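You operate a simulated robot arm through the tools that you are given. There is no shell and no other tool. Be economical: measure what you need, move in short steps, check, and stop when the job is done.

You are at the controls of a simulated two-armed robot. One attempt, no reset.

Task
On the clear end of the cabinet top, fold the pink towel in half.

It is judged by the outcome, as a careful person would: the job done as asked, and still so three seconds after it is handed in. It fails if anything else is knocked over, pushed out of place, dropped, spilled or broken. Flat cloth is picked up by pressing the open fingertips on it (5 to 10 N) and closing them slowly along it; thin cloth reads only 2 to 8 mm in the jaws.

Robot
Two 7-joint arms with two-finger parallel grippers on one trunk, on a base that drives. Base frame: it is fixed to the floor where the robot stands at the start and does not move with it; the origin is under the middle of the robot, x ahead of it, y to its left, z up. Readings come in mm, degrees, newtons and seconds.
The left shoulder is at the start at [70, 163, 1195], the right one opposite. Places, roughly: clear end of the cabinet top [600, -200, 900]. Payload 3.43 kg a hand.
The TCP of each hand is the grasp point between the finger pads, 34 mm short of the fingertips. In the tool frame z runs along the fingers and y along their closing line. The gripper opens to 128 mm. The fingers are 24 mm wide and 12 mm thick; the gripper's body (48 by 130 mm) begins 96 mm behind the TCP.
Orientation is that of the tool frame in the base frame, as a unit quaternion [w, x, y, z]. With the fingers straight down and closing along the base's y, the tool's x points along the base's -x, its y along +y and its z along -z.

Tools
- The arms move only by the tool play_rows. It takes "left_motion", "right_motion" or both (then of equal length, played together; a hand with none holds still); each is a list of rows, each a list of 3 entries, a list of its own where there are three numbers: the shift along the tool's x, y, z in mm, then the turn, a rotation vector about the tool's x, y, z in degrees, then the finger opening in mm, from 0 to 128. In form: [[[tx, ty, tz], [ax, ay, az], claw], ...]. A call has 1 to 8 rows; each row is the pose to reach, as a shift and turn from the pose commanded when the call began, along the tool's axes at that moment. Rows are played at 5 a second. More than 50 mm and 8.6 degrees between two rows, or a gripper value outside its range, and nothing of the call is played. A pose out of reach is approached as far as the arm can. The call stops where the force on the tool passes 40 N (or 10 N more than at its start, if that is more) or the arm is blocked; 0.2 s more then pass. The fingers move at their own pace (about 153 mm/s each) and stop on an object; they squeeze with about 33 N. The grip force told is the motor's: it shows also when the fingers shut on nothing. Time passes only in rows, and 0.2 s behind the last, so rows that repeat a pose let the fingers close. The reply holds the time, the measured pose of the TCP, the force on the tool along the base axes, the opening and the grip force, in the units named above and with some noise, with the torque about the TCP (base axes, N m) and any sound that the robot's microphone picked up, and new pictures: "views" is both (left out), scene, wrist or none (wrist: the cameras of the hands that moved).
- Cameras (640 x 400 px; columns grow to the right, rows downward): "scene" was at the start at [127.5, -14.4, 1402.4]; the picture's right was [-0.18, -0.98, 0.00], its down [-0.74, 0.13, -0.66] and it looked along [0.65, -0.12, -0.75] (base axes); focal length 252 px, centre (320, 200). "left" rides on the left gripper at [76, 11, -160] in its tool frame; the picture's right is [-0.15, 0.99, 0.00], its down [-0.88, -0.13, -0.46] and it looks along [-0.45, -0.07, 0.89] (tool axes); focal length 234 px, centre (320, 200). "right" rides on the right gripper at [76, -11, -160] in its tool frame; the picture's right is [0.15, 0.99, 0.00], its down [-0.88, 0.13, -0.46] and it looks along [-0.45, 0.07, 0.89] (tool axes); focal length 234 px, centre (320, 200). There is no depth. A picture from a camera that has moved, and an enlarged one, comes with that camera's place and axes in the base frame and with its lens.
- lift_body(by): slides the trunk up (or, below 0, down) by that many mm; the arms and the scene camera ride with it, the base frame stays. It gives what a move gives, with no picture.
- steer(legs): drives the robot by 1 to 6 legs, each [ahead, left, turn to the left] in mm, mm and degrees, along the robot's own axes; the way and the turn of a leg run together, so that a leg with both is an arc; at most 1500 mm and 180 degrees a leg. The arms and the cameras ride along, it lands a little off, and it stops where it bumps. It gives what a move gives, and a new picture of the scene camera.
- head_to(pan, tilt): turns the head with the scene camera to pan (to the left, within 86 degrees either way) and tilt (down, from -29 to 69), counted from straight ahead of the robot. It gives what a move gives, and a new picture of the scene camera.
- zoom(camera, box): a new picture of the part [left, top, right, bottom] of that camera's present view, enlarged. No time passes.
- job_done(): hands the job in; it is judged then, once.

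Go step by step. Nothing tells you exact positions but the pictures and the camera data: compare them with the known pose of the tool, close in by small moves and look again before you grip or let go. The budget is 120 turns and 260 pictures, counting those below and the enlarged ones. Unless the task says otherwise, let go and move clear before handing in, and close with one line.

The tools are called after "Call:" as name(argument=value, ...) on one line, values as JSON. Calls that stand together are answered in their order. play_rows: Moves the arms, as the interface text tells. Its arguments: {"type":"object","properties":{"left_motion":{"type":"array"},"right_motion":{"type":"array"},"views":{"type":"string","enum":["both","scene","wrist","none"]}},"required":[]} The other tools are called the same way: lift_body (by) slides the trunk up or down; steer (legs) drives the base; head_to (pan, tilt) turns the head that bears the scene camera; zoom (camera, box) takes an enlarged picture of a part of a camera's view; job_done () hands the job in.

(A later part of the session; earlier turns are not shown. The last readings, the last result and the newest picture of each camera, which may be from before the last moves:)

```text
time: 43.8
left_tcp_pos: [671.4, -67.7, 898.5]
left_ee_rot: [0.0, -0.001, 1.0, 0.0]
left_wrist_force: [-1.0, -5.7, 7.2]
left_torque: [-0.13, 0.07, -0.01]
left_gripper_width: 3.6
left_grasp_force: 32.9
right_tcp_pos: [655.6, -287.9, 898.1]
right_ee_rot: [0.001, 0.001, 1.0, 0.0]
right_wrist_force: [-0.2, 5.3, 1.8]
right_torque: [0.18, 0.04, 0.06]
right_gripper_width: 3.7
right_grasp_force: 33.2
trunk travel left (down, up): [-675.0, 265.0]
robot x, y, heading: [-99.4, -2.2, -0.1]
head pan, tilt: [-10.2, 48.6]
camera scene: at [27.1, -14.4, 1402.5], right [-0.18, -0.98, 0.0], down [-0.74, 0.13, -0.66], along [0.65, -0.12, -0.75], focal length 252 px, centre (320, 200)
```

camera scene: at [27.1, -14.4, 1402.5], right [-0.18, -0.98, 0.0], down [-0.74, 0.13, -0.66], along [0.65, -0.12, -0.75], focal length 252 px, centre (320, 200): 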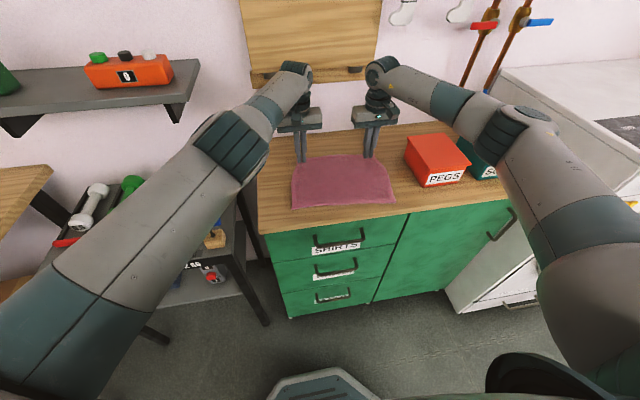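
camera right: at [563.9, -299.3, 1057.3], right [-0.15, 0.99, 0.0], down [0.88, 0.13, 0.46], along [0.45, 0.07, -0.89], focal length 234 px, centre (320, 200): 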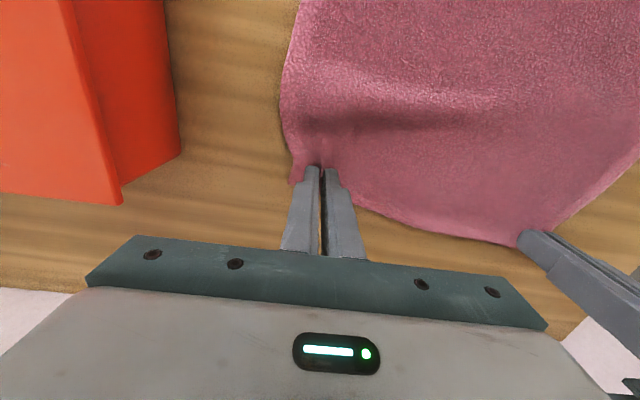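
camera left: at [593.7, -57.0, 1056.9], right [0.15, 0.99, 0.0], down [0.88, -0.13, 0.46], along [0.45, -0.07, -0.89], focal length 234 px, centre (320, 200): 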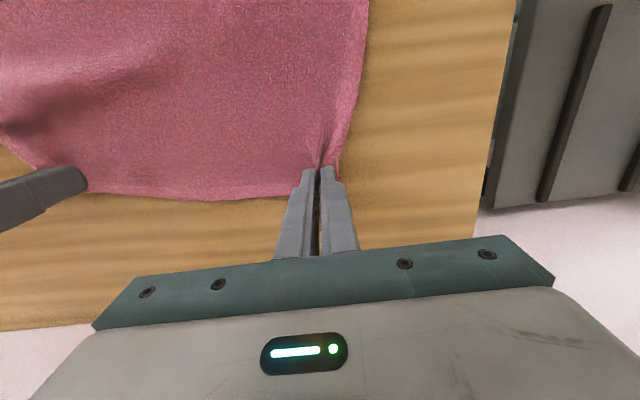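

The towel is flat and straight. Now I'll run the first part of the arc.

Call:
play_rows(left_motion=[[[8, 1, -24], [0, -8, 0], 0], [[23, 3, -45], [0, -16, 0], 0], [[42, 5, -62], [0, -24, 0], 0], [[65, 7, -74], [0, -32, 0], 0], [[92, 9, -80], [0, -40, 0], 0], [[118, 12, -79], [0, -48, 0], 0], [[145, 14, -72], [0, -56, 0], 0], [[145, 14, -72], [0, -56, 0], 0]], right_motion=[[[8, 1, -24], [0, -8, 0], 0], [[23, 3, -46], [0, -16, 0], 0], [[43, 5, -64], [0, -24, 0], 0], [[67, 7, -76], [0, -32, 0], 0], [[93, 9, -83], [0, -40, 0], 0], [[121, 12, -82], [0, -48, 0], 0], [[148, 14, -75], [0, -56, 0], 0], [[148, 14, -75], [0, -56, 0], 0]])

```text
time: 44.1
left_tcp_pos: [671.3, -58.0, 898.9]
left_ee_rot: [0.017, -0.02, 1.0, 0.003]
left_wrist_force: [-1.8, -10.7, 3.2]
left_torque: [-0.46, 0.06, -0.07]
left_gripper_width: 3.8
left_grasp_force: 33.1
right_tcp_pos: [650.2, -282.1, 915.3]
right_ee_rot: [0.046, -0.004, 0.999, 0.003]
right_wrist_force: [0.7, 11.6, -0.3]
right_torque: [0.41, -0.03, 0.06]
right_gripper_width: 3.6
right_grasp_force: 33.0
trunk travel left (down, up): [-675.0, 265.0]
robot x, y, heading: [-97.7, 0.8, 0.2]
head pan, tilt: [-10.2, 48.6]
stopped in row 1 (left hand): the force on the tool passed its limit (the readings are from after the stop); the commanded pose is now the measured one
camera scene: at [26.5, -12.6, 1402.5], right [-0.18, -0.98, 0.0], down [-0.74, 0.13, -0.66], along [0.65, -0.12, -0.75], focal length 252 px, centre (320, 200)
camera right: at [560.6, -294.7, 1067.5], right [-0.15, 0.99, -0.01], down [0.83, 0.13, 0.54], along [0.53, 0.08, -0.84], focal length 234 px, centre (320, 200)
camera left: at [588.7, -51.6, 1054.8], right [0.11, 0.99, 0.01], down [0.87, -0.1, 0.48], along [0.48, -0.04, -0.88], focal length 234 px, centre (320, 200)
```

scene: 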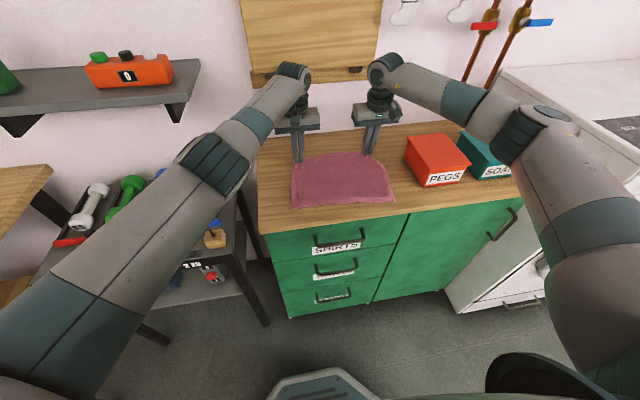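
right: 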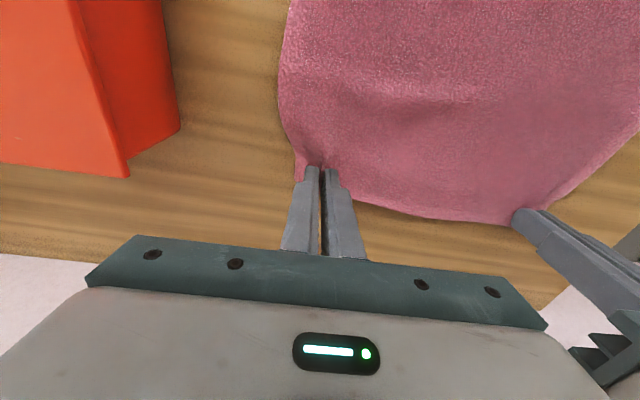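
left: 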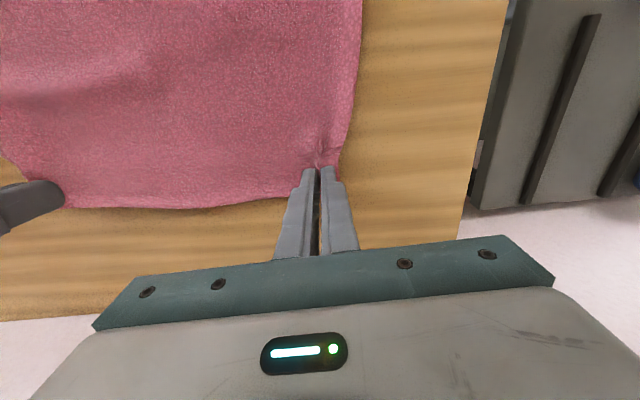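

The left hand stopped early on a force spike. I'll try a small straight lift of both hands to see how the left behaves.

Call:
play_rows(left_motion=[[[0, -2, -4], [0, 0, 0], 0], [[0, -4, -8], [0, 0, 0], 0], [[0, -6, -14], [0, 0, 0], 0], [[0, -8, -20], [0, 0, 0], 0], [[0, -8, -20], [0, 0, 0], 0]], right_motion=[[[0, 0, -1], [0, 0, 0], 0], [[0, 0, -2], [0, 0, 0], 0], [[0, 0, -4], [0, 0, 0], 0], [[0, 0, -6], [0, 0, 0], 0], [[0, 0, -6], [0, 0, 0], 0]], views="none")

```text
time: 45.3
left_tcp_pos: [673.6, -65.7, 915.8]
left_ee_rot: [0.016, -0.022, 1.0, 0.006]
left_wrist_force: [0.0, -6.9, 0.1]
left_torque: [-0.23, 0.05, -0.02]
left_gripper_width: 3.4
left_grasp_force: 32.8
right_tcp_pos: [650.0, -285.1, 918.9]
right_ee_rot: [0.044, -0.001, 0.999, 0.002]
right_wrist_force: [0.3, 6.4, 0.0]
right_torque: [0.22, 0.01, 0.04]
right_gripper_width: 3.6
right_grasp_force: 33.4
trunk travel left (down, up): [-675.0, 265.0]
robot x, y, heading: [-98.3, -3.0, 0.1]
head pan, tilt: [-10.2, 48.6]
```

Lifting works, so I'll continue the arc more gently, tilting about 6° per row.

Call:
play_rows(left_motion=[[[13, 1, -11.5], [0, -6, 1], 0], [[23, 2, -25], [0, -12, 2], 0], [[34, 4, -38], [0, -18, 2], 0], [[50, 6, -50], [0, -24, 2], 0], [[67, 8, -58], [0, -30, 2], 0], [[85, 10, -64], [0, -36, 2], 0], [[106, 11, -67], [0, -42, 2], 0], [[126, 13, -64], [0, -48, 2], 0]], right_motion=[[[6, 1, -9.6], [0, -3, 0], 0], [[15, 2, -24], [0, -9, 0], 0], [[26, 4, -39], [0, -15, 0], 0], [[41, 6, -52], [0, -21, 0], 0], [[57, 8, -61], [0, -27, 0], 0], [[76, 10, -68], [0, -33, 0], 0], [[97, 11, -72], [0, -39, 0], 0], [[118, 13, -70], [0, -45, 0], 0]])

```text
time: 47.1
left_tcp_pos: [543.1, -57.7, 978.2]
left_ee_rot: [0.422, 0.0, 0.907, 0.015]
left_wrist_force: [-0.8, -2.7, 0.2]
left_torque: [-0.04, 0.02, -0.06]
left_gripper_width: 3.5
left_grasp_force: 32.7
right_tcp_pos: [526.0, -272.9, 979.8]
right_ee_rot: [0.426, 0.0, 0.905, 0.003]
right_wrist_force: [0.3, 1.8, 0.3]
right_torque: [-0.01, 0.05, 0.04]
right_gripper_width: 3.7
right_grasp_force: 33.6
trunk travel left (down, up): [-675.0, 265.0]
robot x, y, heading: [-100.9, 0.2, -0.1]
head pan, tilt: [-10.2, 48.6]
camera scene: at [27.3, -14.6, 1402.6], right [-0.18, -0.98, 0.0], down [-0.74, 0.13, -0.66], along [0.65, -0.12, -0.75], focal length 252 px, centre (320, 200)
camera right: at [355.3, -285.9, 1023.7], right [-0.1, 0.99, -0.11], down [0.21, 0.13, 0.97], along [0.97, 0.07, -0.22], focal length 234 px, centre (320, 200)
camera left: at [371.2, -50.2, 1022.1], right [0.08, 0.99, 0.14], down [0.22, -0.15, 0.96], along [0.97, -0.05, -0.23], focal length 234 px, centre (320, 200)
```

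scene: 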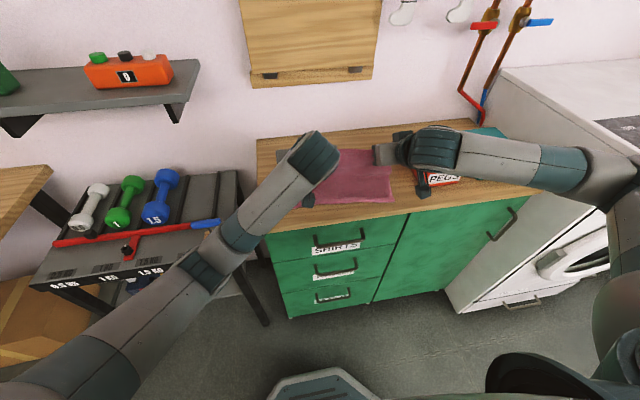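
right: 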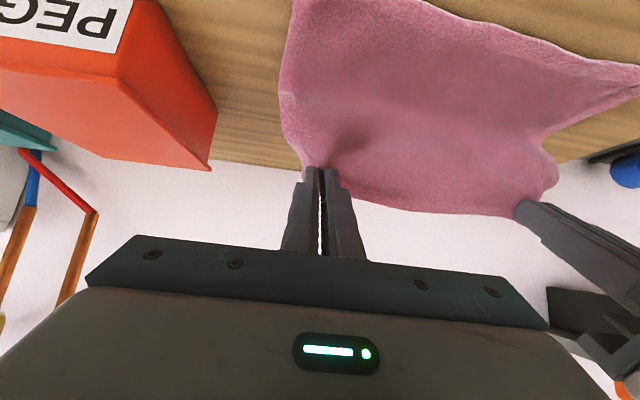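
left: 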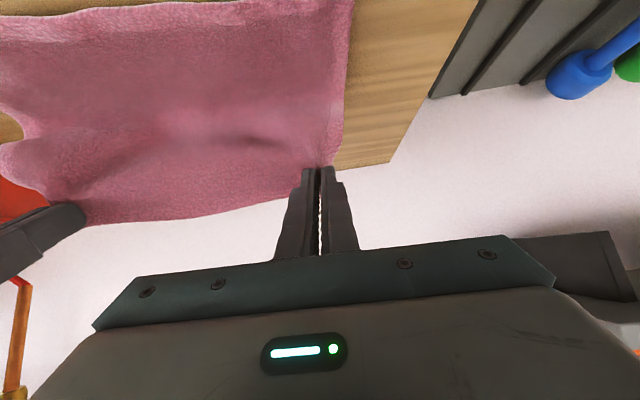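

The towel is draped cleanly over the fold line. I'll continue back and down, tilting to about 75°, and stop just above the near edge.

Call:
play_rows(left_motion=[[[16, 2, -14], [0, -5, 0], 0], [[37, 4, -24], [0, -10, 0], 0], [[62, 6, -29], [0, -15, 0], 0], [[89, 8, -26], [0, -20, 0], 0], [[113, 10, -20], [0, -25, 0], 0], [[113, 10, -20], [0, -25, 0], 0]], right_motion=[[[16, 1, -14], [0, -5, 0], 0], [[37, 2, -24], [0, -10, 0], 0], [[62, 3, -29], [0, -15, 0], 0], [[89, 4, -26], [0, -20, 0], 0], [[113, 4, -20], [0, -25, 0], 0], [[113, 4, -20], [0, -25, 0], 0]])

```text
time: 48.5
left_tcp_pos: [455.5, -48.1, 902.9]
left_ee_rot: [0.608, 0.004, 0.794, 0.013]
left_wrist_force: [3.9, -23.8, 5.3]
left_torque: [-0.27, -0.24, -0.81]
left_gripper_width: 3.7
left_grasp_force: 32.7
right_tcp_pos: [494.2, -268.6, 968.9]
right_ee_rot: [0.481, -0.002, 0.876, 0.005]
right_wrist_force: [-4.0, 22.6, -6.3]
right_torque: [0.33, 0.28, 0.81]
right_gripper_width: 4.0
right_grasp_force: 32.9
right hand out of reach, approached as far as the arm can: row 2, 3, 4, 5, 6
trunk travel left (down, up): [-675.0, 265.0]
robot x, y, heading: [-98.9, 0.0, -0.0]
head pan, tilt: [-10.2, 48.6]
camera scene: at [28.8, -14.7, 1402.4], right [-0.18, -0.98, 0.0], down [-0.74, 0.13, -0.66], along [0.65, -0.12, -0.75], focal length 252 px, centre (320, 200)
camera right: at [320.1, -282.8, 991.3], right [-0.09, 0.99, -0.12], down [0.09, 0.12, 0.99], along [0.99, 0.08, -0.1], focal length 234 px, centre (320, 200)
camera left: at [280.7, -38.8, 872.1], right [0.03, 0.99, 0.17], down [-0.21, -0.16, 0.97], along [0.98, -0.06, 0.2], focal length 234 px, centre (320, 200)
```

scene: 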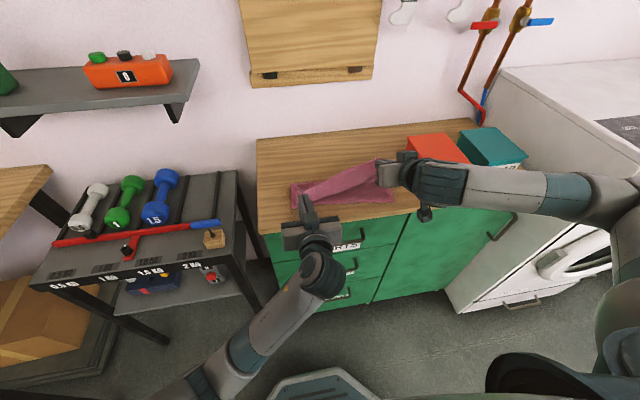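
right: 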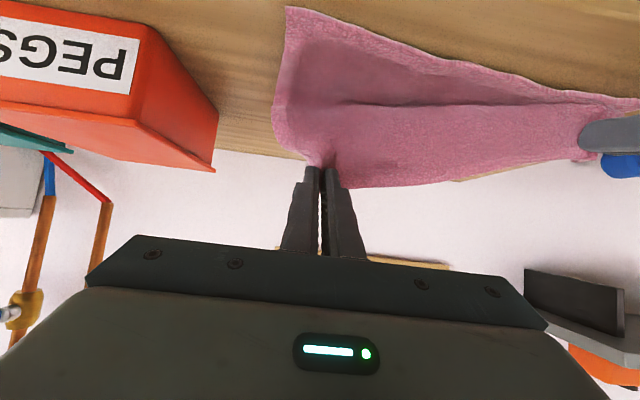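
left: 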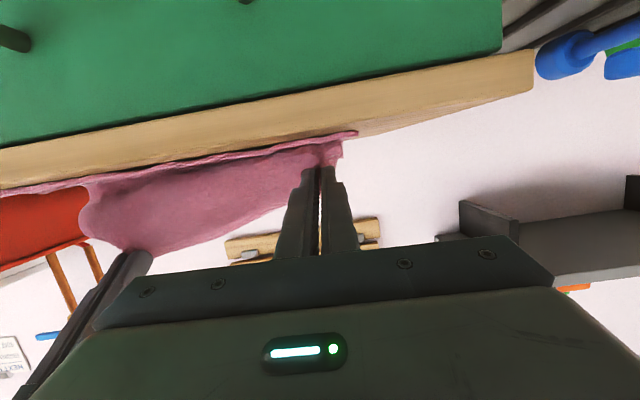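

The left reached its place, but the right arm hit its reach limit at 57° of tilt. I'll take some tilt off the right hand and see where it goes.

Call:
play_rows(right_motion=[[[0, 0, 0], [0, 6, 0], 0], [[0, 0, 0], [0, 12, 0], 0], [[0, 0, 0], [0, 18, 0], 0], [[0, 0, 0], [0, 24, 0], 0], [[0, 0, 0], [0, 24, 0], 0]], views="scene")

```text
time: 49.7
left_tcp_pos: [454.8, -48.1, 903.0]
left_ee_rot: [0.607, 0.004, 0.794, 0.013]
left_wrist_force: [2.3, -21.5, 4.3]
left_torque: [-0.26, -0.2, -0.76]
left_gripper_width: 3.8
left_grasp_force: 33.5
right_tcp_pos: [495.1, -272.2, 971.5]
right_ee_rot: [0.29, -0.002, 0.957, 0.004]
right_wrist_force: [-2.0, 21.5, -4.3]
right_torque: [0.55, 0.15, 0.56]
right_gripper_width: 3.9
right_grasp_force: 33.3
trunk travel left (down, up): [-675.0, 265.0]
robot x, y, heading: [-103.0, -0.8, -0.0]
head pan, tilt: [-10.2, 48.6]
camera scene: at [28.0, -14.7, 1402.4], right [-0.18, -0.98, 0.0], down [-0.74, 0.13, -0.66], along [0.65, -0.12, -0.75], focal length 252 px, centre (320, 200)
```

scene: 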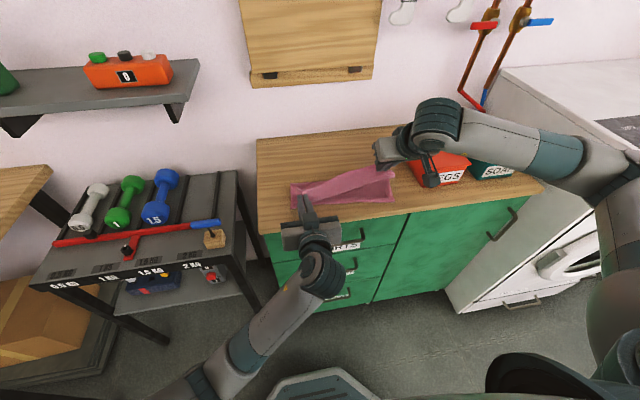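

The command reset to the reached pose, so the right is now at 34° of tilt. I'll lower it to the near-right corner with that tilt.

Call:
play_rows(right_motion=[[[9, 1, -1], [0, 0, 0], 0], [[18, 2, -2], [0, 0, 0], 0], [[39, 3, 0], [0, 0, 0], 0], [[59, 4, 9], [0, 0, 0], 0], [[68, 4, 16], [0, 0, 0], 0], [[68, 4, 16], [0, 0, 0], 0]])

```text
time: 51.1
left_tcp_pos: [454.0, -47.6, 903.2]
left_ee_rot: [0.607, 0.004, 0.795, 0.014]
left_wrist_force: [-1.4, -6.6, 0.1]
left_torque: [-0.09, 0.02, -0.27]
left_gripper_width: 3.2
left_grasp_force: 33.1
right_tcp_pos: [447.9, -267.1, 919.1]
right_ee_rot: [0.291, -0.001, 0.957, 0.002]
right_wrist_force: [0.6, 7.2, -1.2]
right_torque: [0.15, -0.04, 0.19]
right_gripper_width: 3.5
right_grasp_force: 32.4
trunk travel left (down, up): [-675.0, 265.0]
robot x, y, heading: [-98.3, -1.7, -0.1]
head pan, tilt: [-10.2, 48.6]
camera scene: at [28.3, -14.4, 1402.4], right [-0.18, -0.98, 0.0], down [-0.74, 0.13, -0.66], along [0.65, -0.12, -0.75], focal length 252 px, centre (320, 200)
camera right: at [297.1, -279.9, 1010.9], right [-0.12, 0.99, -0.08], down [0.48, 0.13, 0.87], along [0.87, 0.07, -0.49], focal length 234 px, centre (320, 200)
```

scene: 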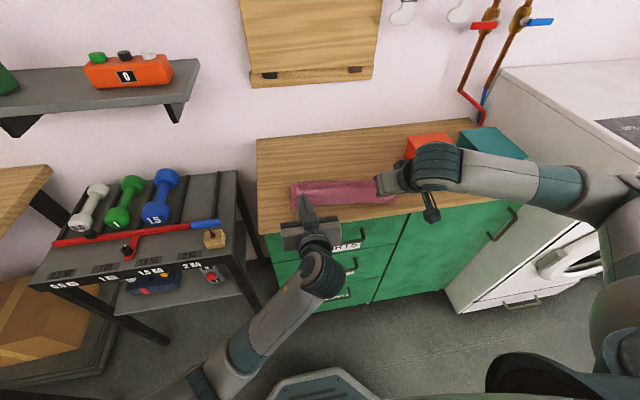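
right: 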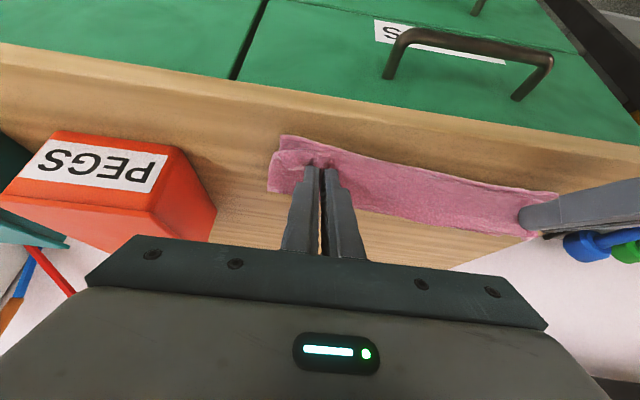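

Both hem corners are now over the near edge. I'll zoom in to check the alignment before letting go.

Call:
zoom(camera="scene", box=[270, 155, 430, 255])

Call:
zoom(camera="right", box=[250, 110, 570, 310])

```text
4.00 times, centred on (350, 205) of scene
camera zoom: at [28.3, -14.4, 1402.4], right [-0.18, -0.98, 0.0], down [-0.74, 0.13, -0.66], along [0.65, -0.12, -0.75], focal length 1008 px, centre (200, 180)
```

zoom: 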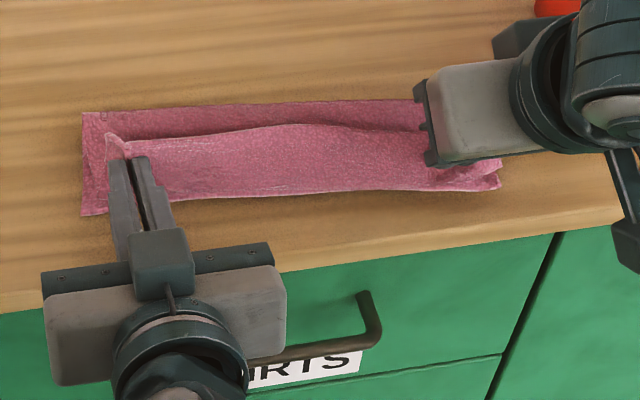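

```text
2.00 times, centred on (410, 210) of right
camera zoom: at [297.1, -279.9, 1010.9], right [-0.12, 0.99, -0.08], down [0.48, 0.13, 0.87], along [0.87, 0.07, -0.49], focal length 468 px, centre (140, 180)
```

zoom: 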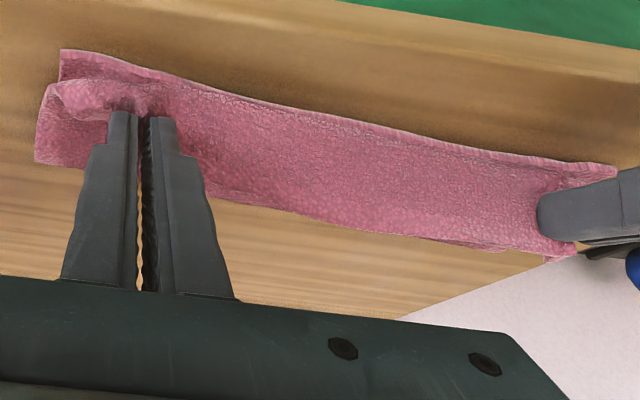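

The fold line is well placed, at about x 579 left and 546 right, right in the middle. The hem now stands upright at the near edge. I'll lower to touch, open the fingers, and retreat toward the robot so the hem lies down.

Call:
play_rows(left_motion=[[[4, 0, 1], [0, 0, 0], 0], [[8.5, 0, 2.3], [0, 0, 0], 0], [[8.5, 0, 2.3], [0, 0, 0], 12], [[8.5, 0, 2.3], [0, 0, 0], 26], [[8.5, 0, -8], [0, 0, 0], 30], [[8.5, 0, -22], [0, 0, 0], 30], [[8.5, 0, -45], [0, 0, 0], 30], [[8.5, 0, -70], [0, 0, 0], 30]], right_motion=[[[3, 0, 4], [0, 0, 0], 0], [[6, 0, 9], [0, 0, 0], 0], [[6, 0, 9], [0, 0, 0], 12], [[6, 0, 9], [0, 0, 0], 26], [[8, 0, 2], [0, 0, 0], 30], [[14, 0, -10], [0, 0, 0], 30], [[18, 0, -30], [0, 0, 0], 30], [[18, 0, -60], [0, 0, 0], 30]])

```text
time: 52.9
left_tcp_pos: [387.5, -44.2, 913.9]
left_ee_rot: [0.609, 0.006, 0.793, 0.019]
left_wrist_force: [-0.7, 0.4, 0.4]
left_torque: [-0.05, 0.01, -0.05]
left_gripper_width: 30.1
left_grasp_force: 0.1
right_tcp_pos: [408.7, -268.5, 958.0]
right_ee_rot: [0.289, -0.001, 0.957, 0.002]
right_wrist_force: [-0.2, 0.3, 0.6]
right_torque: [0.01, 0.02, -0.02]
right_gripper_width: 30.0
right_grasp_force: 0.1
right hand out of reach, approached as far as the arm can: row 8
trunk travel left (down, up): [-675.0, 265.0]
robot x, y, heading: [-99.3, 6.4, 0.2]
head pan, tilt: [-10.2, 48.6]
camera scene: at [27.5, -14.1, 1402.5], right [-0.18, -0.98, 0.0], down [-0.74, 0.13, -0.66], along [0.65, -0.12, -0.75], focal length 252 px, centre (320, 200)
camera right: at [258.6, -281.4, 1049.3], right [-0.13, 0.99, -0.08], down [0.48, 0.13, 0.87], along [0.87, 0.07, -0.49], focal length 234 px, centre (320, 200)
camera left: at [213.1, -34.4, 881.3], right [0.02, 0.98, 0.18], down [-0.21, -0.17, 0.96], along [0.98, -0.06, 0.2], focal length 234 px, centre (320, 200)
```

scene: 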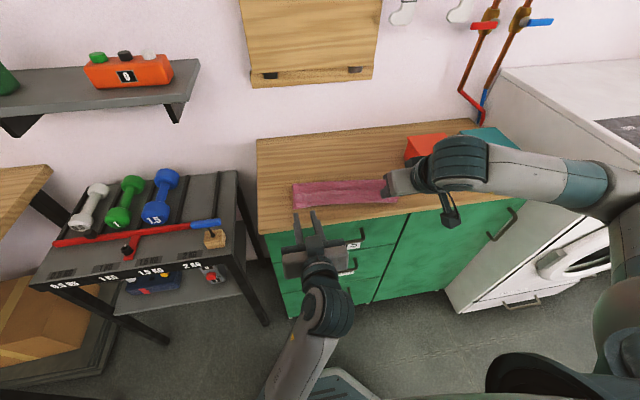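
right: 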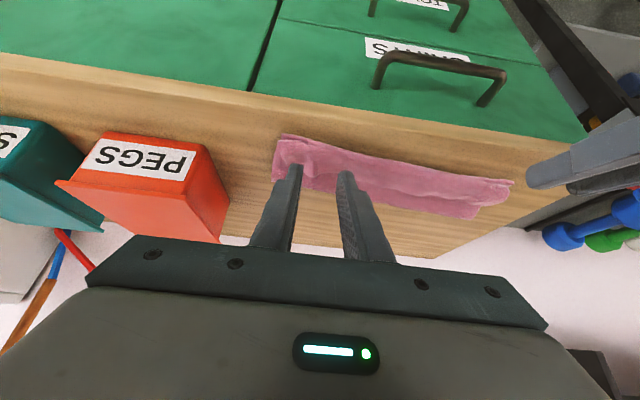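
left: 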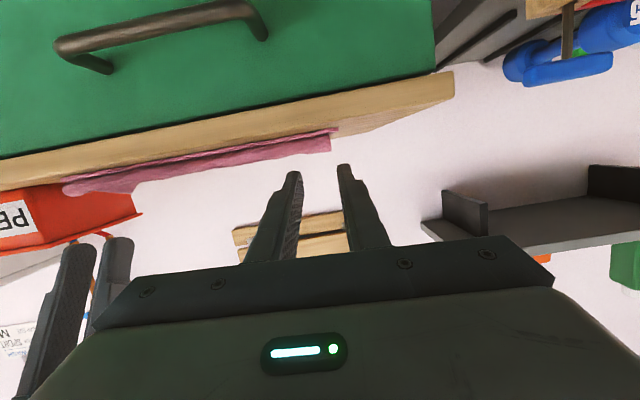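

Call:
zoom(camera="scene", box=[270, 155, 430, 255])

Call:
zoom(camera="right", box=[250, 90, 530, 265])

```text
4.00 times, centred on (350, 205) of scene
camera zoom: at [27.5, -14.1, 1402.5], right [-0.18, -0.98, 0.0], down [-0.74, 0.13, -0.66], along [0.65, -0.12, -0.75], focal length 1008 px, centre (200, 180)
```

zoom: 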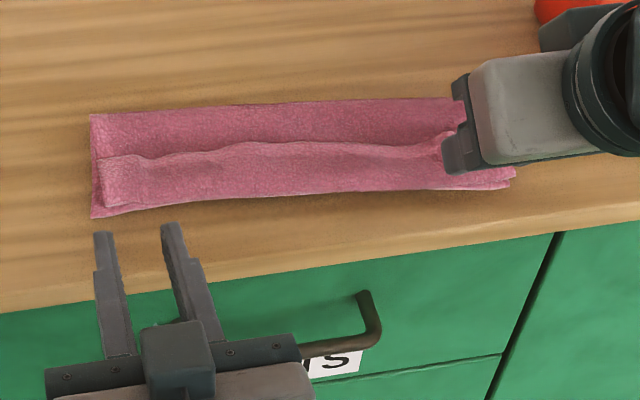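

```text
2.29 times, centred on (390, 178) of right
camera zoom: at [258.6, -281.4, 1049.3], right [-0.13, 0.99, -0.08], down [0.48, 0.13, 0.87], along [0.87, 0.07, -0.49], focal length 535 px, centre (160, 251)
```

zoom: 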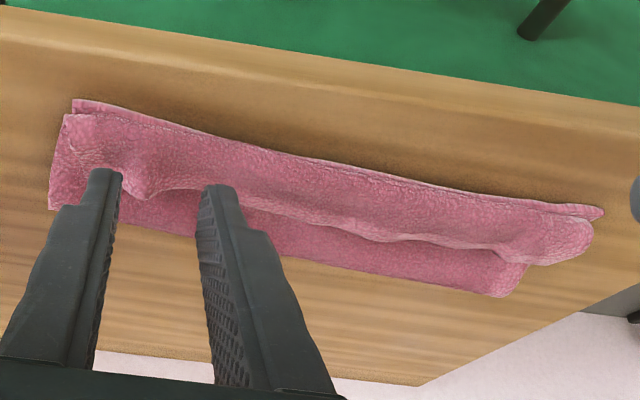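

The fold line and near edges match, and only the top hem still stands curled inward by 35–40 mm. I'll bring both hands upright over the fold side, then hold with the right while the left sweeps the hem outward.

Call:
play_rows(left_motion=[[[-14.5, 0, -4], [0, 8, 0], 40], [[-29, 0, -8], [0, 16, 0], 60], [[-45, -5, -7], [0, 24, 0], 90], [[-59, -10, -3], [0, 32, 0], 90], [[-73, -18, 3], [0, 40, 0], 90], [[-86, -25, 13], [0, 48, 0], 90], [[-95, -32, 24], [0, 56, 0], 90], [[-102, -40, 35], [0, 64, 0], 90]], right_motion=[[[-8, 0, -12], [0, 4, 0], 30], [[-26, 0, -12], [0, 8, 0], 30], [[-46, 0, -6], [0, 12, 0], 30], [[-62, 0, 5], [0, 17, 0], 30], [[-76, 0, 21], [0, 21, 0], 30], [[-85, 0, 44], [0, 25, 0], 30], [[-93, 0, 68], [0, 29, 0], 30], [[-99, 0, 87], [0, 33.6, 0], 30]])

```text
time: 53.5
left_tcp_pos: [376.3, 6.0, 873.1]
left_ee_rot: [0.503, 0.064, 0.856, 0.104]
left_wrist_force: [-0.4, -0.1, 0.0]
left_torque: [-0.01, 0.0, -0.04]
left_gripper_width: 60.0
left_grasp_force: 0.0
right_tcp_pos: [419.8, -268.1, 977.1]
right_ee_rot: [0.235, -0.001, 0.972, 0.003]
right_wrist_force: [0.0, -0.2, -0.2]
right_torque: [-0.01, -0.01, -0.01]
right_gripper_width: 30.0
right_grasp_force: 0.0
trunk travel left (down, up): [-675.0, 265.0]
robot x, y, heading: [-100.4, 1.3, -0.2]
head pan, tilt: [-10.2, 48.6]
stopped in row 2 (left hand): the arm was blocked; the commanded pose is now the measured one
camera scene: at [29.4, -13.8, 1402.3], right [-0.18, -0.98, 0.0], down [-0.74, 0.13, -0.66], along [0.65, -0.12, -0.75], focal length 252 px, centre (320, 200)
camera right: at [280.2, -281.1, 1085.5], right [-0.13, 0.99, -0.06], down [0.57, 0.13, 0.81], along [0.81, 0.07, -0.58], focal length 234 px, centre (320, 200)
camera left: at [199.1, 16.1, 886.0], right [0.08, 0.93, 0.36], down [0.03, -0.37, 0.93], along [1.0, -0.06, -0.06], focal length 234 px, centre (320, 200)
```

scene: 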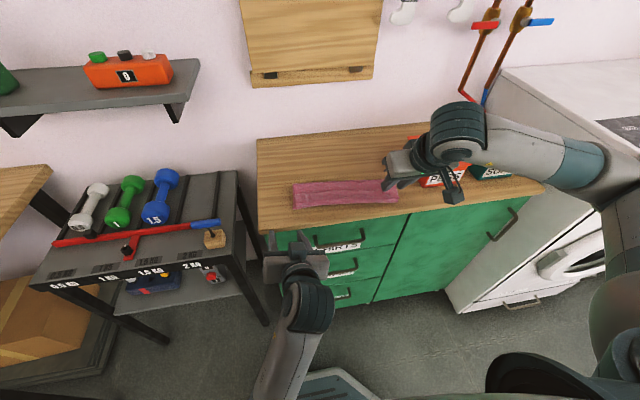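
right: 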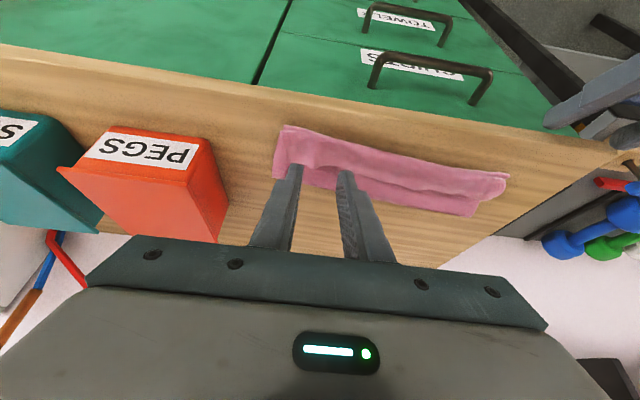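
left: 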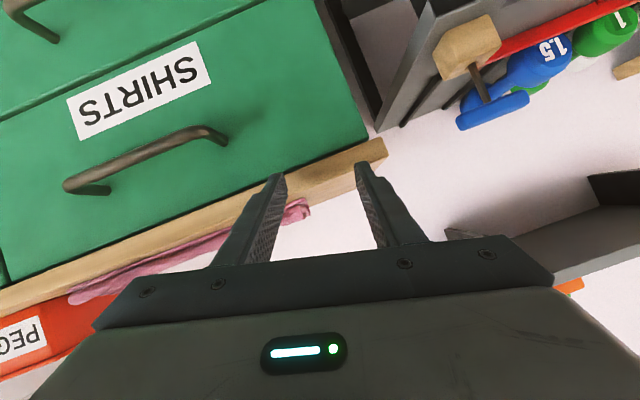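

The left arm got blocked near its joint limits and dipped in front of the cabinet without touching anything. I'll raise it straight up slowly before rotating.

Call:
play_rows(left_motion=[[[-7, 2, -9], [0, 0, 0], 60], [[-17, 5, -18], [0, 0, 0], 60], [[-27, 9, -28], [0, 0, 0], 60], [[-38, 13, -37], [0, 0, 0], 60], [[-48, 16, -46], [0, 0, 0], 60], [[-58, 19, -55], [0, 0, 0], 60]], views="scene")

```text
time: 54.5
left_tcp_pos: [365.5, 46.2, 892.3]
left_ee_rot: [0.503, 0.112, 0.84, 0.169]
left_wrist_force: [0.9, 0.9, -0.3]
left_torque: [0.01, 0.0, -0.01]
left_gripper_width: 59.8
left_grasp_force: 0.0
right_tcp_pos: [420.0, -269.3, 978.2]
right_ee_rot: [0.236, 0.0, 0.972, 0.002]
right_wrist_force: [-0.1, 0.0, -0.5]
right_torque: [0.01, -0.03, -0.04]
right_gripper_width: 30.0
right_grasp_force: 0.1
trunk travel left (down, up): [-675.0, 265.0]
robot x, y, heading: [-94.2, -0.3, -0.3]
head pan, tilt: [-10.2, 48.6]
stopped in row 4 (left hand): the arm was blocked; the commanded pose is now the measured one
camera scene: at [28.4, -14.4, 1402.4], right [-0.18, -0.98, 0.0], down [-0.74, 0.13, -0.66], along [0.65, -0.12, -0.75], focal length 252 px, centre (320, 200)
```

scene: 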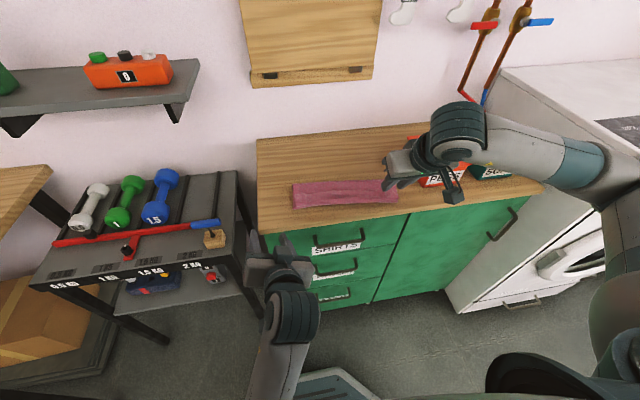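

The arm is cramped near the body. I'll back the robot off another 200 mm to clear the cabinet, then bring the hand forward and up into a comfortable posture.

Call:
steer(legs=[[-200, 0, 0]])

Call:
play_rows(left_motion=[[[-6, 0, 20], [0, 0, 0], 60], [[-12, 0, 40], [0, 0, 0], 60], [[-18, 0, 60], [0, 0, 0], 60], [[-26, 0, 80], [0, 0, 0], 60], [[-34, 0, 100], [0, 0, 0], 60], [[-34, 0, 100], [0, 0, 0], 60]], views="scene")

```text
time: 56.1
left_tcp_pos: [164.4, 46.4, 893.2]
left_ee_rot: [0.504, 0.112, 0.839, 0.169]
left_wrist_force: [-0.9, -0.1, 0.6]
left_torque: [0.0, -0.04, -0.03]
left_gripper_width: 60.0
left_grasp_force: 0.2
right_tcp_pos: [219.1, -270.4, 979.0]
right_ee_rot: [0.237, -0.001, 0.972, 0.003]
right_wrist_force: [0.3, 0.6, 0.4]
right_torque: [-0.01, -0.01, 0.0]
right_gripper_width: 30.1
right_grasp_force: 0.2
trunk travel left (down, up): [-675.0, 265.0]
robot x, y, heading: [-298.7, 1.4, -0.0]
head pan, tilt: [-10.2, 48.6]
camera scene: at [-172.2, -14.7, 1402.5], right [-0.18, -0.98, 0.0], down [-0.74, 0.13, -0.66], along [0.65, -0.12, -0.75], focal length 252 px, centre (320, 200)
```

scene: 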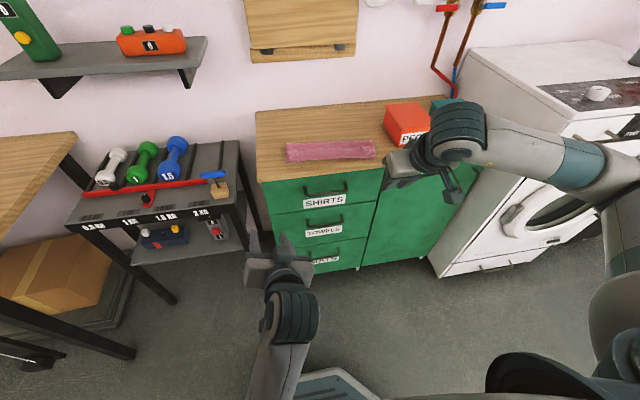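

```text
time: 57.7
left_tcp_pos: [264.7, 91.8, 849.7]
left_ee_rot: [0.49, 0.147, 0.831, 0.219]
left_wrist_force: [0.9, -0.2, 0.4]
left_torque: [-0.04, -0.01, 0.01]
left_gripper_width: 60.3
left_grasp_force: 0.0
right_tcp_pos: [218.5, -268.7, 978.6]
right_ee_rot: [0.236, 0.0, 0.972, 0.002]
right_wrist_force: [0.4, 1.0, 0.9]
right_torque: [0.0, 0.04, -0.05]
right_gripper_width: 30.1
right_grasp_force: 0.0
trunk travel left (down, up): [-675.0, 265.0]
robot x, y, heading: [-304.6, -0.6, -0.0]
head pan, tilt: [-10.2, 48.6]
stopped in row 6 (left hand): the arm was blocked; the commanded pose is now the measured one
camera scene: at [-171.2, -14.4, 1402.4], right [-0.18, -0.98, 0.0], down [-0.74, 0.13, -0.66], along [0.65, -0.12, -0.75], focal length 252 px, centre (320, 200)
```

scene: 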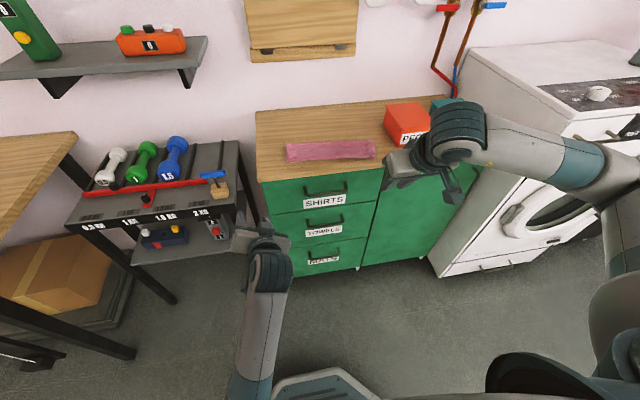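

The left arm is now free in front of the robot. I'll rotate it back to fingers-down while raising it.

Call:
play_rows(left_motion=[[[-13, 9, -8], [3.3, 7.4, -2.2], 60], [[-27, 18, -15], [6.6, 14.8, -4.4], 60], [[-40, 27, -23], [9.9, 22.2, -6.6], 60], [[-54, 36, -30], [13.2, 29.6, -8.8], 60], [[-67, 45, -38], [16.5, 37, -11], 60], [[-81, 54, -46], [19.8, 44.4, -13.2], 60], [[-94, 63, -53], [23, 51.8, -15.4], 60], [[-108, 72, -61], [26.3, 59.2, -17.6], 60]], views="scene")

```text
time: 58.3
left_tcp_pos: [258.7, 166.8, 847.7]
left_ee_rot: [0.368, 0.149, 0.878, 0.268]
left_wrist_force: [-0.9, -0.5, -0.6]
left_torque: [-0.02, 0.01, -0.02]
left_gripper_width: 59.8
left_grasp_force: 0.0
right_tcp_pos: [219.8, -268.3, 978.3]
right_ee_rot: [0.235, -0.001, 0.972, 0.002]
right_wrist_force: [0.4, 0.2, -0.3]
right_torque: [0.01, 0.03, -0.02]
right_gripper_width: 30.0
right_grasp_force: 0.1
trunk travel left (down, up): [-675.0, 265.0]
robot x, y, heading: [-298.1, 1.1, 0.4]
head pan, tilt: [-10.2, 48.6]
stopped in row 2 (left hand): the arm was blocked; the commanded pose is now the measured one
camera scene: at [-170.5, -14.3, 1402.3], right [-0.18, -0.98, 0.0], down [-0.74, 0.13, -0.66], along [0.65, -0.12, -0.75], focal length 252 px, centre (320, 200)
```

scene: 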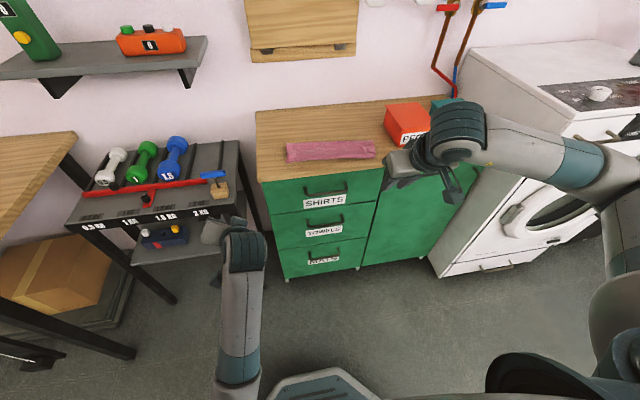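

It's unwinding but drifting toward the dumbbell rack. I'll back off further to be safe, then keep rotating.

Call:
steer(legs=[[-250, 0, 0]])

Call:
play_rows(left_motion=[[[0, 0, 0], [4, 5.5, -2.5], 60], [[0, 0, 0], [8, 11, -5], 60], [[0, 0, 0], [12, 16.5, -7.5], 60], [[0, 0, 0], [16, 22, -10], 60], [[0, 0, 0], [20, 27.5, -12.5], 60], [[0, 0, 0], [24, 33, -15], 60]], views="scene")

```text
time: 60.1
left_tcp_pos: [5.2, 166.6, 849.5]
left_ee_rot: [0.368, 0.149, 0.878, 0.268]
left_wrist_force: [-0.3, 0.2, 1.1]
left_torque: [-0.01, 0.0, -0.02]
left_gripper_width: 60.1
left_grasp_force: 0.2
right_tcp_pos: [-33.4, -268.1, 978.6]
right_ee_rot: [0.236, -0.001, 0.972, 0.002]
right_wrist_force: [0.0, 0.8, 0.0]
right_torque: [-0.02, -0.03, 0.02]
right_gripper_width: 29.9
right_grasp_force: 0.1
trunk travel left (down, up): [-675.0, 265.0]
robot x, y, heading: [-551.5, -0.6, 0.1]
head pan, tilt: [-10.2, 48.6]
camera scene: at [-425.6, -14.5, 1402.5], right [-0.18, -0.98, 0.0], down [-0.74, 0.13, -0.66], along [0.65, -0.12, -0.75], focal length 252 px, centre (320, 200)
```

scene: 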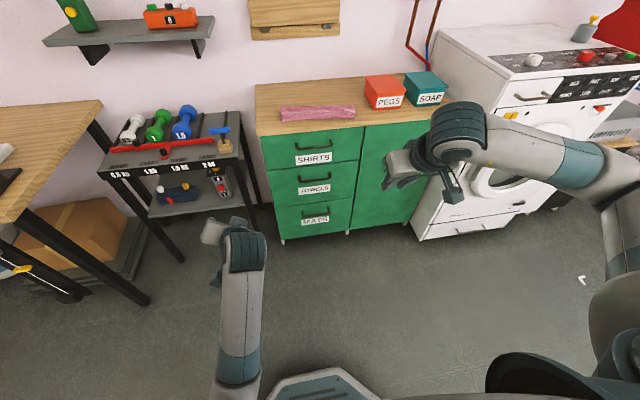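

```text
time: 60.9
left_tcp_pos: [-1.2, 240.8, 833.1]
left_ee_rot: [0.231, 0.104, 0.932, 0.259]
left_wrist_force: [-0.2, 0.4, -0.8]
left_torque: [0.03, -0.04, 0.0]
left_gripper_width: 59.8
left_grasp_force: 0.1
right_tcp_pos: [-33.9, -269.8, 977.6]
right_ee_rot: [0.236, 0.0, 0.972, 0.002]
right_wrist_force: [-0.2, 0.0, -0.4]
right_torque: [0.02, 0.01, -0.01]
right_gripper_width: 30.0
right_grasp_force: 0.1
trunk travel left (down, up): [-675.0, 265.0]
robot x, y, heading: [-551.8, 0.3, 0.1]
head pan, tilt: [-10.2, 48.6]
stopped in row 3 (left hand): the arm was blocked; the commanded pose is now the measured one
camera scene: at [-424.2, -14.2, 1402.3], right [-0.18, -0.98, 0.0], down [-0.74, 0.13, -0.66], along [0.65, -0.12, -0.75], focal length 252 px, centre (320, 200)
```

scene: 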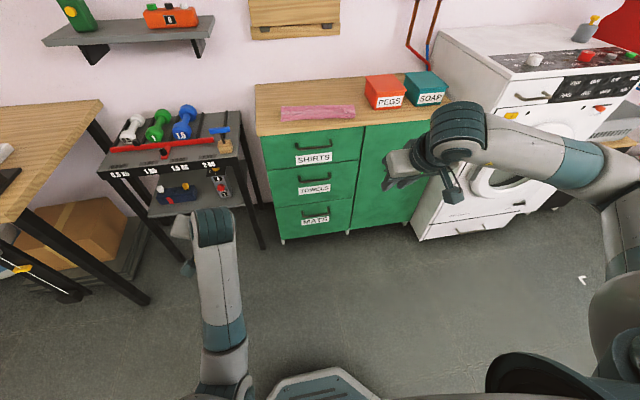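

It's still unwinding step by step. I'll continue rotating with a slight rise.

Call:
play_rows(left_motion=[[[-4, 6, -9], [5, 4.5, -2], 60], [[-9, 13, -18], [10, 9, -4], 60], [[-13, 19, -27], [15, 13.5, -6], 60], [[-18, 26, -36], [20, 18, -8], 60], [[-22, 32, -45], [25, 22.5, -10], 60], [[-27, 38, -54], [30, 27, -12], 60]], views="none")

```text
time: 61.7
left_tcp_pos: [-2.4, 333.2, 865.2]
left_ee_rot: [0.118, 0.032, 0.965, 0.233]
left_wrist_force: [0.0, -0.3, -0.4]
left_torque: [0.02, 0.03, -0.01]
left_gripper_width: 59.9
left_grasp_force: 0.0
left hand out of reach, approached as far as the arm can: row 3
right_tcp_pos: [-35.4, -268.1, 977.8]
right_ee_rot: [0.236, 0.0, 0.972, 0.002]
right_wrist_force: [0.0, -1.0, 0.0]
right_torque: [0.02, -0.01, 0.05]
right_gripper_width: 29.9
right_grasp_force: 0.0
trunk travel left (down, up): [-675.0, 265.0]
robot x, y, heading: [-551.9, -2.1, 0.3]
head pan, tilt: [-10.2, 48.6]
stopped in row 3 (left hand): the arm was blocked; the commanded pose is now the measured one
```

Call:
play_rows(left_motion=[[[-4, 9, -17], [5, 2.5, -0.7], 60], [[-8, 18, -34], [10, 5, -1.4], 60], [[-12, 27, -51], [15, 7.5, -2], 60], [[-16, 36, -68], [20, 10, -2.7], 60], [[-20, 45, -85], [25, 12.5, -3.4], 60], [[-20, 45, -85], [27, 13.6, -3.7], 60]], views="none")

```text
time: 63.1
left_tcp_pos: [21.4, 377.9, 952.1]
left_ee_rot: [0.001, 0.002, 1.0, -0.002]
left_wrist_force: [0.1, 0.3, 0.3]
left_torque: [-0.01, 0.04, 0.02]
left_gripper_width: 60.2
left_grasp_force: 0.1
left hand out of reach, approached as far as the arm can: row 2, 3, 4, 5, 6
right_tcp_pos: [-33.5, -267.8, 978.1]
right_ee_rot: [0.236, -0.001, 0.972, 0.002]
right_wrist_force: [0.3, 0.1, -0.8]
right_torque: [-0.04, -0.02, -0.02]
right_gripper_width: 29.8
right_grasp_force: 0.1
trunk travel left (down, up): [-675.0, 265.0]
robot x, y, heading: [-554.7, 0.0, 0.3]
head pan, tilt: [-10.2, 48.6]
```

The left hand is fingers-down again. I'll bring both hands to a neutral, high posture.

Call:
play_rows(left_motion=[[[5, -20, -30], [0, 0, 0], 60], [[10, -50, -60], [0, 0, 0], 60], [[15, -85, -85], [0, 0, 0], 60], [[20, -120, -105], [0, 0, 0], 60], [[25, -160, -115], [0, 0, 0], 60], [[30, -195, -120], [0, 0, 0], 60], [[30, -230, -120], [0, 0, 0], 60]], right_motion=[[[-10, 0, -20], [0, 4, 0], 30], [[-20, 0, -35], [0, 8, 0], 30], [[-30, 0, -50], [0, 12, 0], 30], [[-40, 0, -65], [0, 16, 0], 30], [[-50, 0, -75], [0, 20, 0], 30], [[-60, 0, -80], [0, 24, 0], 30], [[-60, 0, -80], [0, 27.3, 0], 30]], views="scene")

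```text
time: 64.7
left_tcp_pos: [114.5, 336.4, 1063.5]
left_ee_rot: [0.001, 0.001, 1.0, 0.0]
left_wrist_force: [-0.5, -0.5, -0.5]
left_torque: [0.01, 0.04, 0.02]
left_gripper_width: 60.0
left_grasp_force: 0.0
left hand out of reach, approached as far as the arm can: row 1, 2, 3, 4, 5, 6, 7
right_tcp_pos: [-16.4, -269.8, 1076.8]
right_ee_rot: [-0.001, -0.002, 1.0, 0.002]
right_wrist_force: [-0.3, 0.2, 0.3]
right_torque: [0.05, 0.01, -0.02]
right_gripper_width: 30.1
right_grasp_force: 0.0
trunk travel left (down, up): [-675.0, 265.0]
robot x, y, heading: [-555.2, 1.2, 0.3]
head pan, tilt: [-10.2, 48.6]
camera scene: at [-423.9, -15.2, 1402.2], right [-0.18, -0.98, 0.0], down [-0.74, 0.13, -0.66], along [0.65, -0.12, -0.75], focal length 252 px, centre (320, 200)
```

scene: 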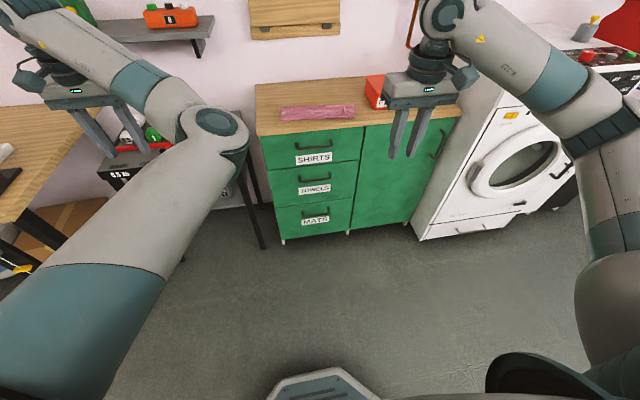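

The left elbow has flipped inboard. I'll try retracting the left hand toward the robot to recover a normal posture.

Call:
play_rows(left_motion=[[[30, 0, -5], [0, 0, 0], 60], [[60, 0, -10], [0, 0, 0], 60], [[90, 0, -15], [0, 0, 0], 60], [[120, 0, -20], [0, 0, 0], 60], [[150, 0, -25], [0, 0, 0], 60], [[180, 0, -30], [0, 0, 0], 60], [[210, 0, -35], [0, 0, 0], 60], [[210, 0, -35], [0, 0, 0], 60]], views="scene")

```text
time: 66.5
left_tcp_pos: [-97.8, 397.6, 1099.5]
left_ee_rot: [0.0, 0.001, 1.0, -0.001]
left_wrist_force: [0.7, 0.0, 0.3]
left_torque: [0.05, 0.02, 0.01]
left_gripper_width: 60.1
left_grasp_force: 0.1
left hand out of reach, approached as far as the arm can: row 1, 2, 3, 4, 5, 6, 7, 8
right_tcp_pos: [-16.5, -269.7, 1076.3]
right_ee_rot: [0.0, -0.001, 1.0, 0.003]
right_wrist_force: [0.4, 0.7, -0.5]
right_torque: [-0.01, 0.03, 0.02]
right_gripper_width: 30.0
right_grasp_force: 0.0
trunk travel left (down, up): [-675.0, 265.0]
robot x, y, heading: [-555.8, 3.9, -0.0]
head pan, tilt: [-10.2, 48.6]
camera scene: at [-423.9, -14.2, 1402.3], right [-0.18, -0.98, 0.0], down [-0.74, 0.13, -0.66], along [0.65, -0.12, -0.75], focal length 252 px, centre (320, 200)
```

scene: 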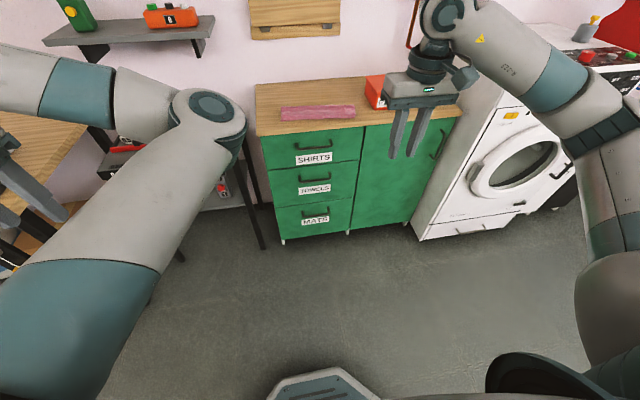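

I'll leave the left hand parked high and finish with the right hand alone. I'm driving back to the cabinet now.

Call:
steer(legs=[[400, 0, 0]])

```text
time: 69.0
left_tcp_pos: [300.5, 395.9, 1100.0]
left_ee_rot: [0.001, 0.001, 1.0, -0.001]
left_wrist_force: [0.1, -0.5, 0.3]
left_torque: [-0.01, 0.02, 0.0]
left_gripper_width: 59.9
left_grasp_force: 0.0
right_tcp_pos: [379.8, -268.6, 1077.9]
right_ee_rot: [0.0, -0.002, 1.0, 0.002]
right_wrist_force: [-0.5, -0.2, 0.5]
right_torque: [0.0, 0.05, 0.0]
right_gripper_width: 30.0
right_grasp_force: 0.1
trunk travel left (down, up): [-675.0, 265.0]
robot x, y, heading: [-153.7, 0.1, -0.1]
head pan, tilt: [-10.2, 48.6]
camera scene: at [-26.4, -13.9, 1402.4], right [-0.18, -0.98, 0.0], down [-0.74, 0.13, -0.66], along [0.65, -0.12, -0.75], focal length 252 px, centre (320, 200)
```

scene: 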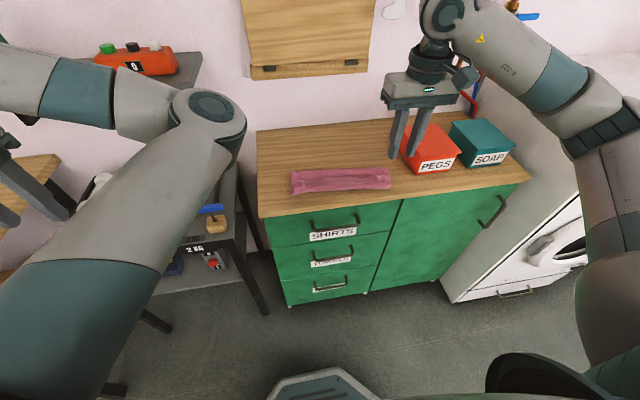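

Call:
zoom(camera="scene", box=[276, 145, 404, 225])

Call:
zoom(camera="right", box=[0, 0, 640, 400])

```text
5.00 times, centred on (340, 185) of scene
camera zoom: at [-26.4, -13.9, 1402.4], right [-0.18, -0.98, 0.0], down [-0.74, 0.13, -0.66], along [0.65, -0.12, -0.75], focal length 1260 px, centre (220, 275)
```

zoom: 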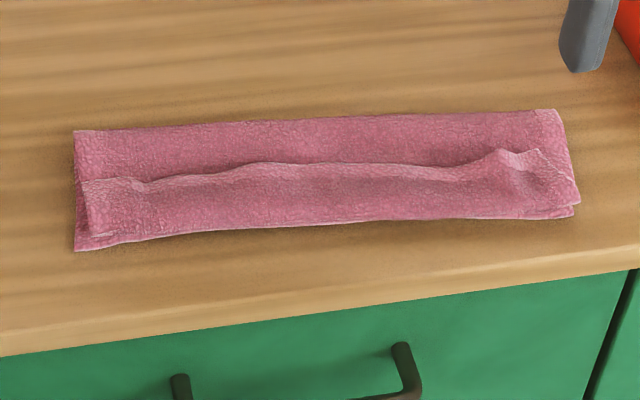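

```text
1.00 times, centred on (320, 200) of right
camera zoom: at [306.4, -281.6, 1236.9], right [-0.15, 0.99, 0.0], down [0.88, 0.13, 0.46], along [0.45, 0.07, -0.89], focal length 234 px, centre (320, 200)
```

zoom: 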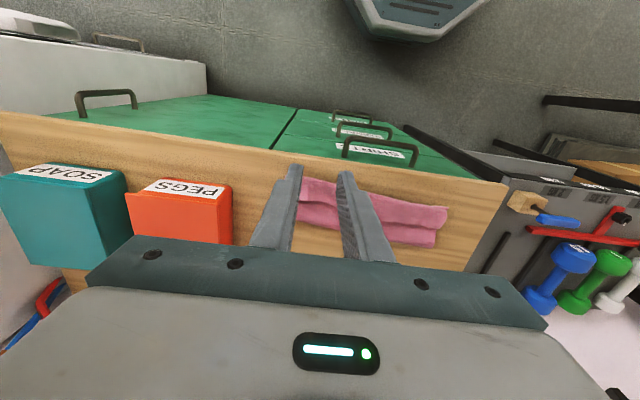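

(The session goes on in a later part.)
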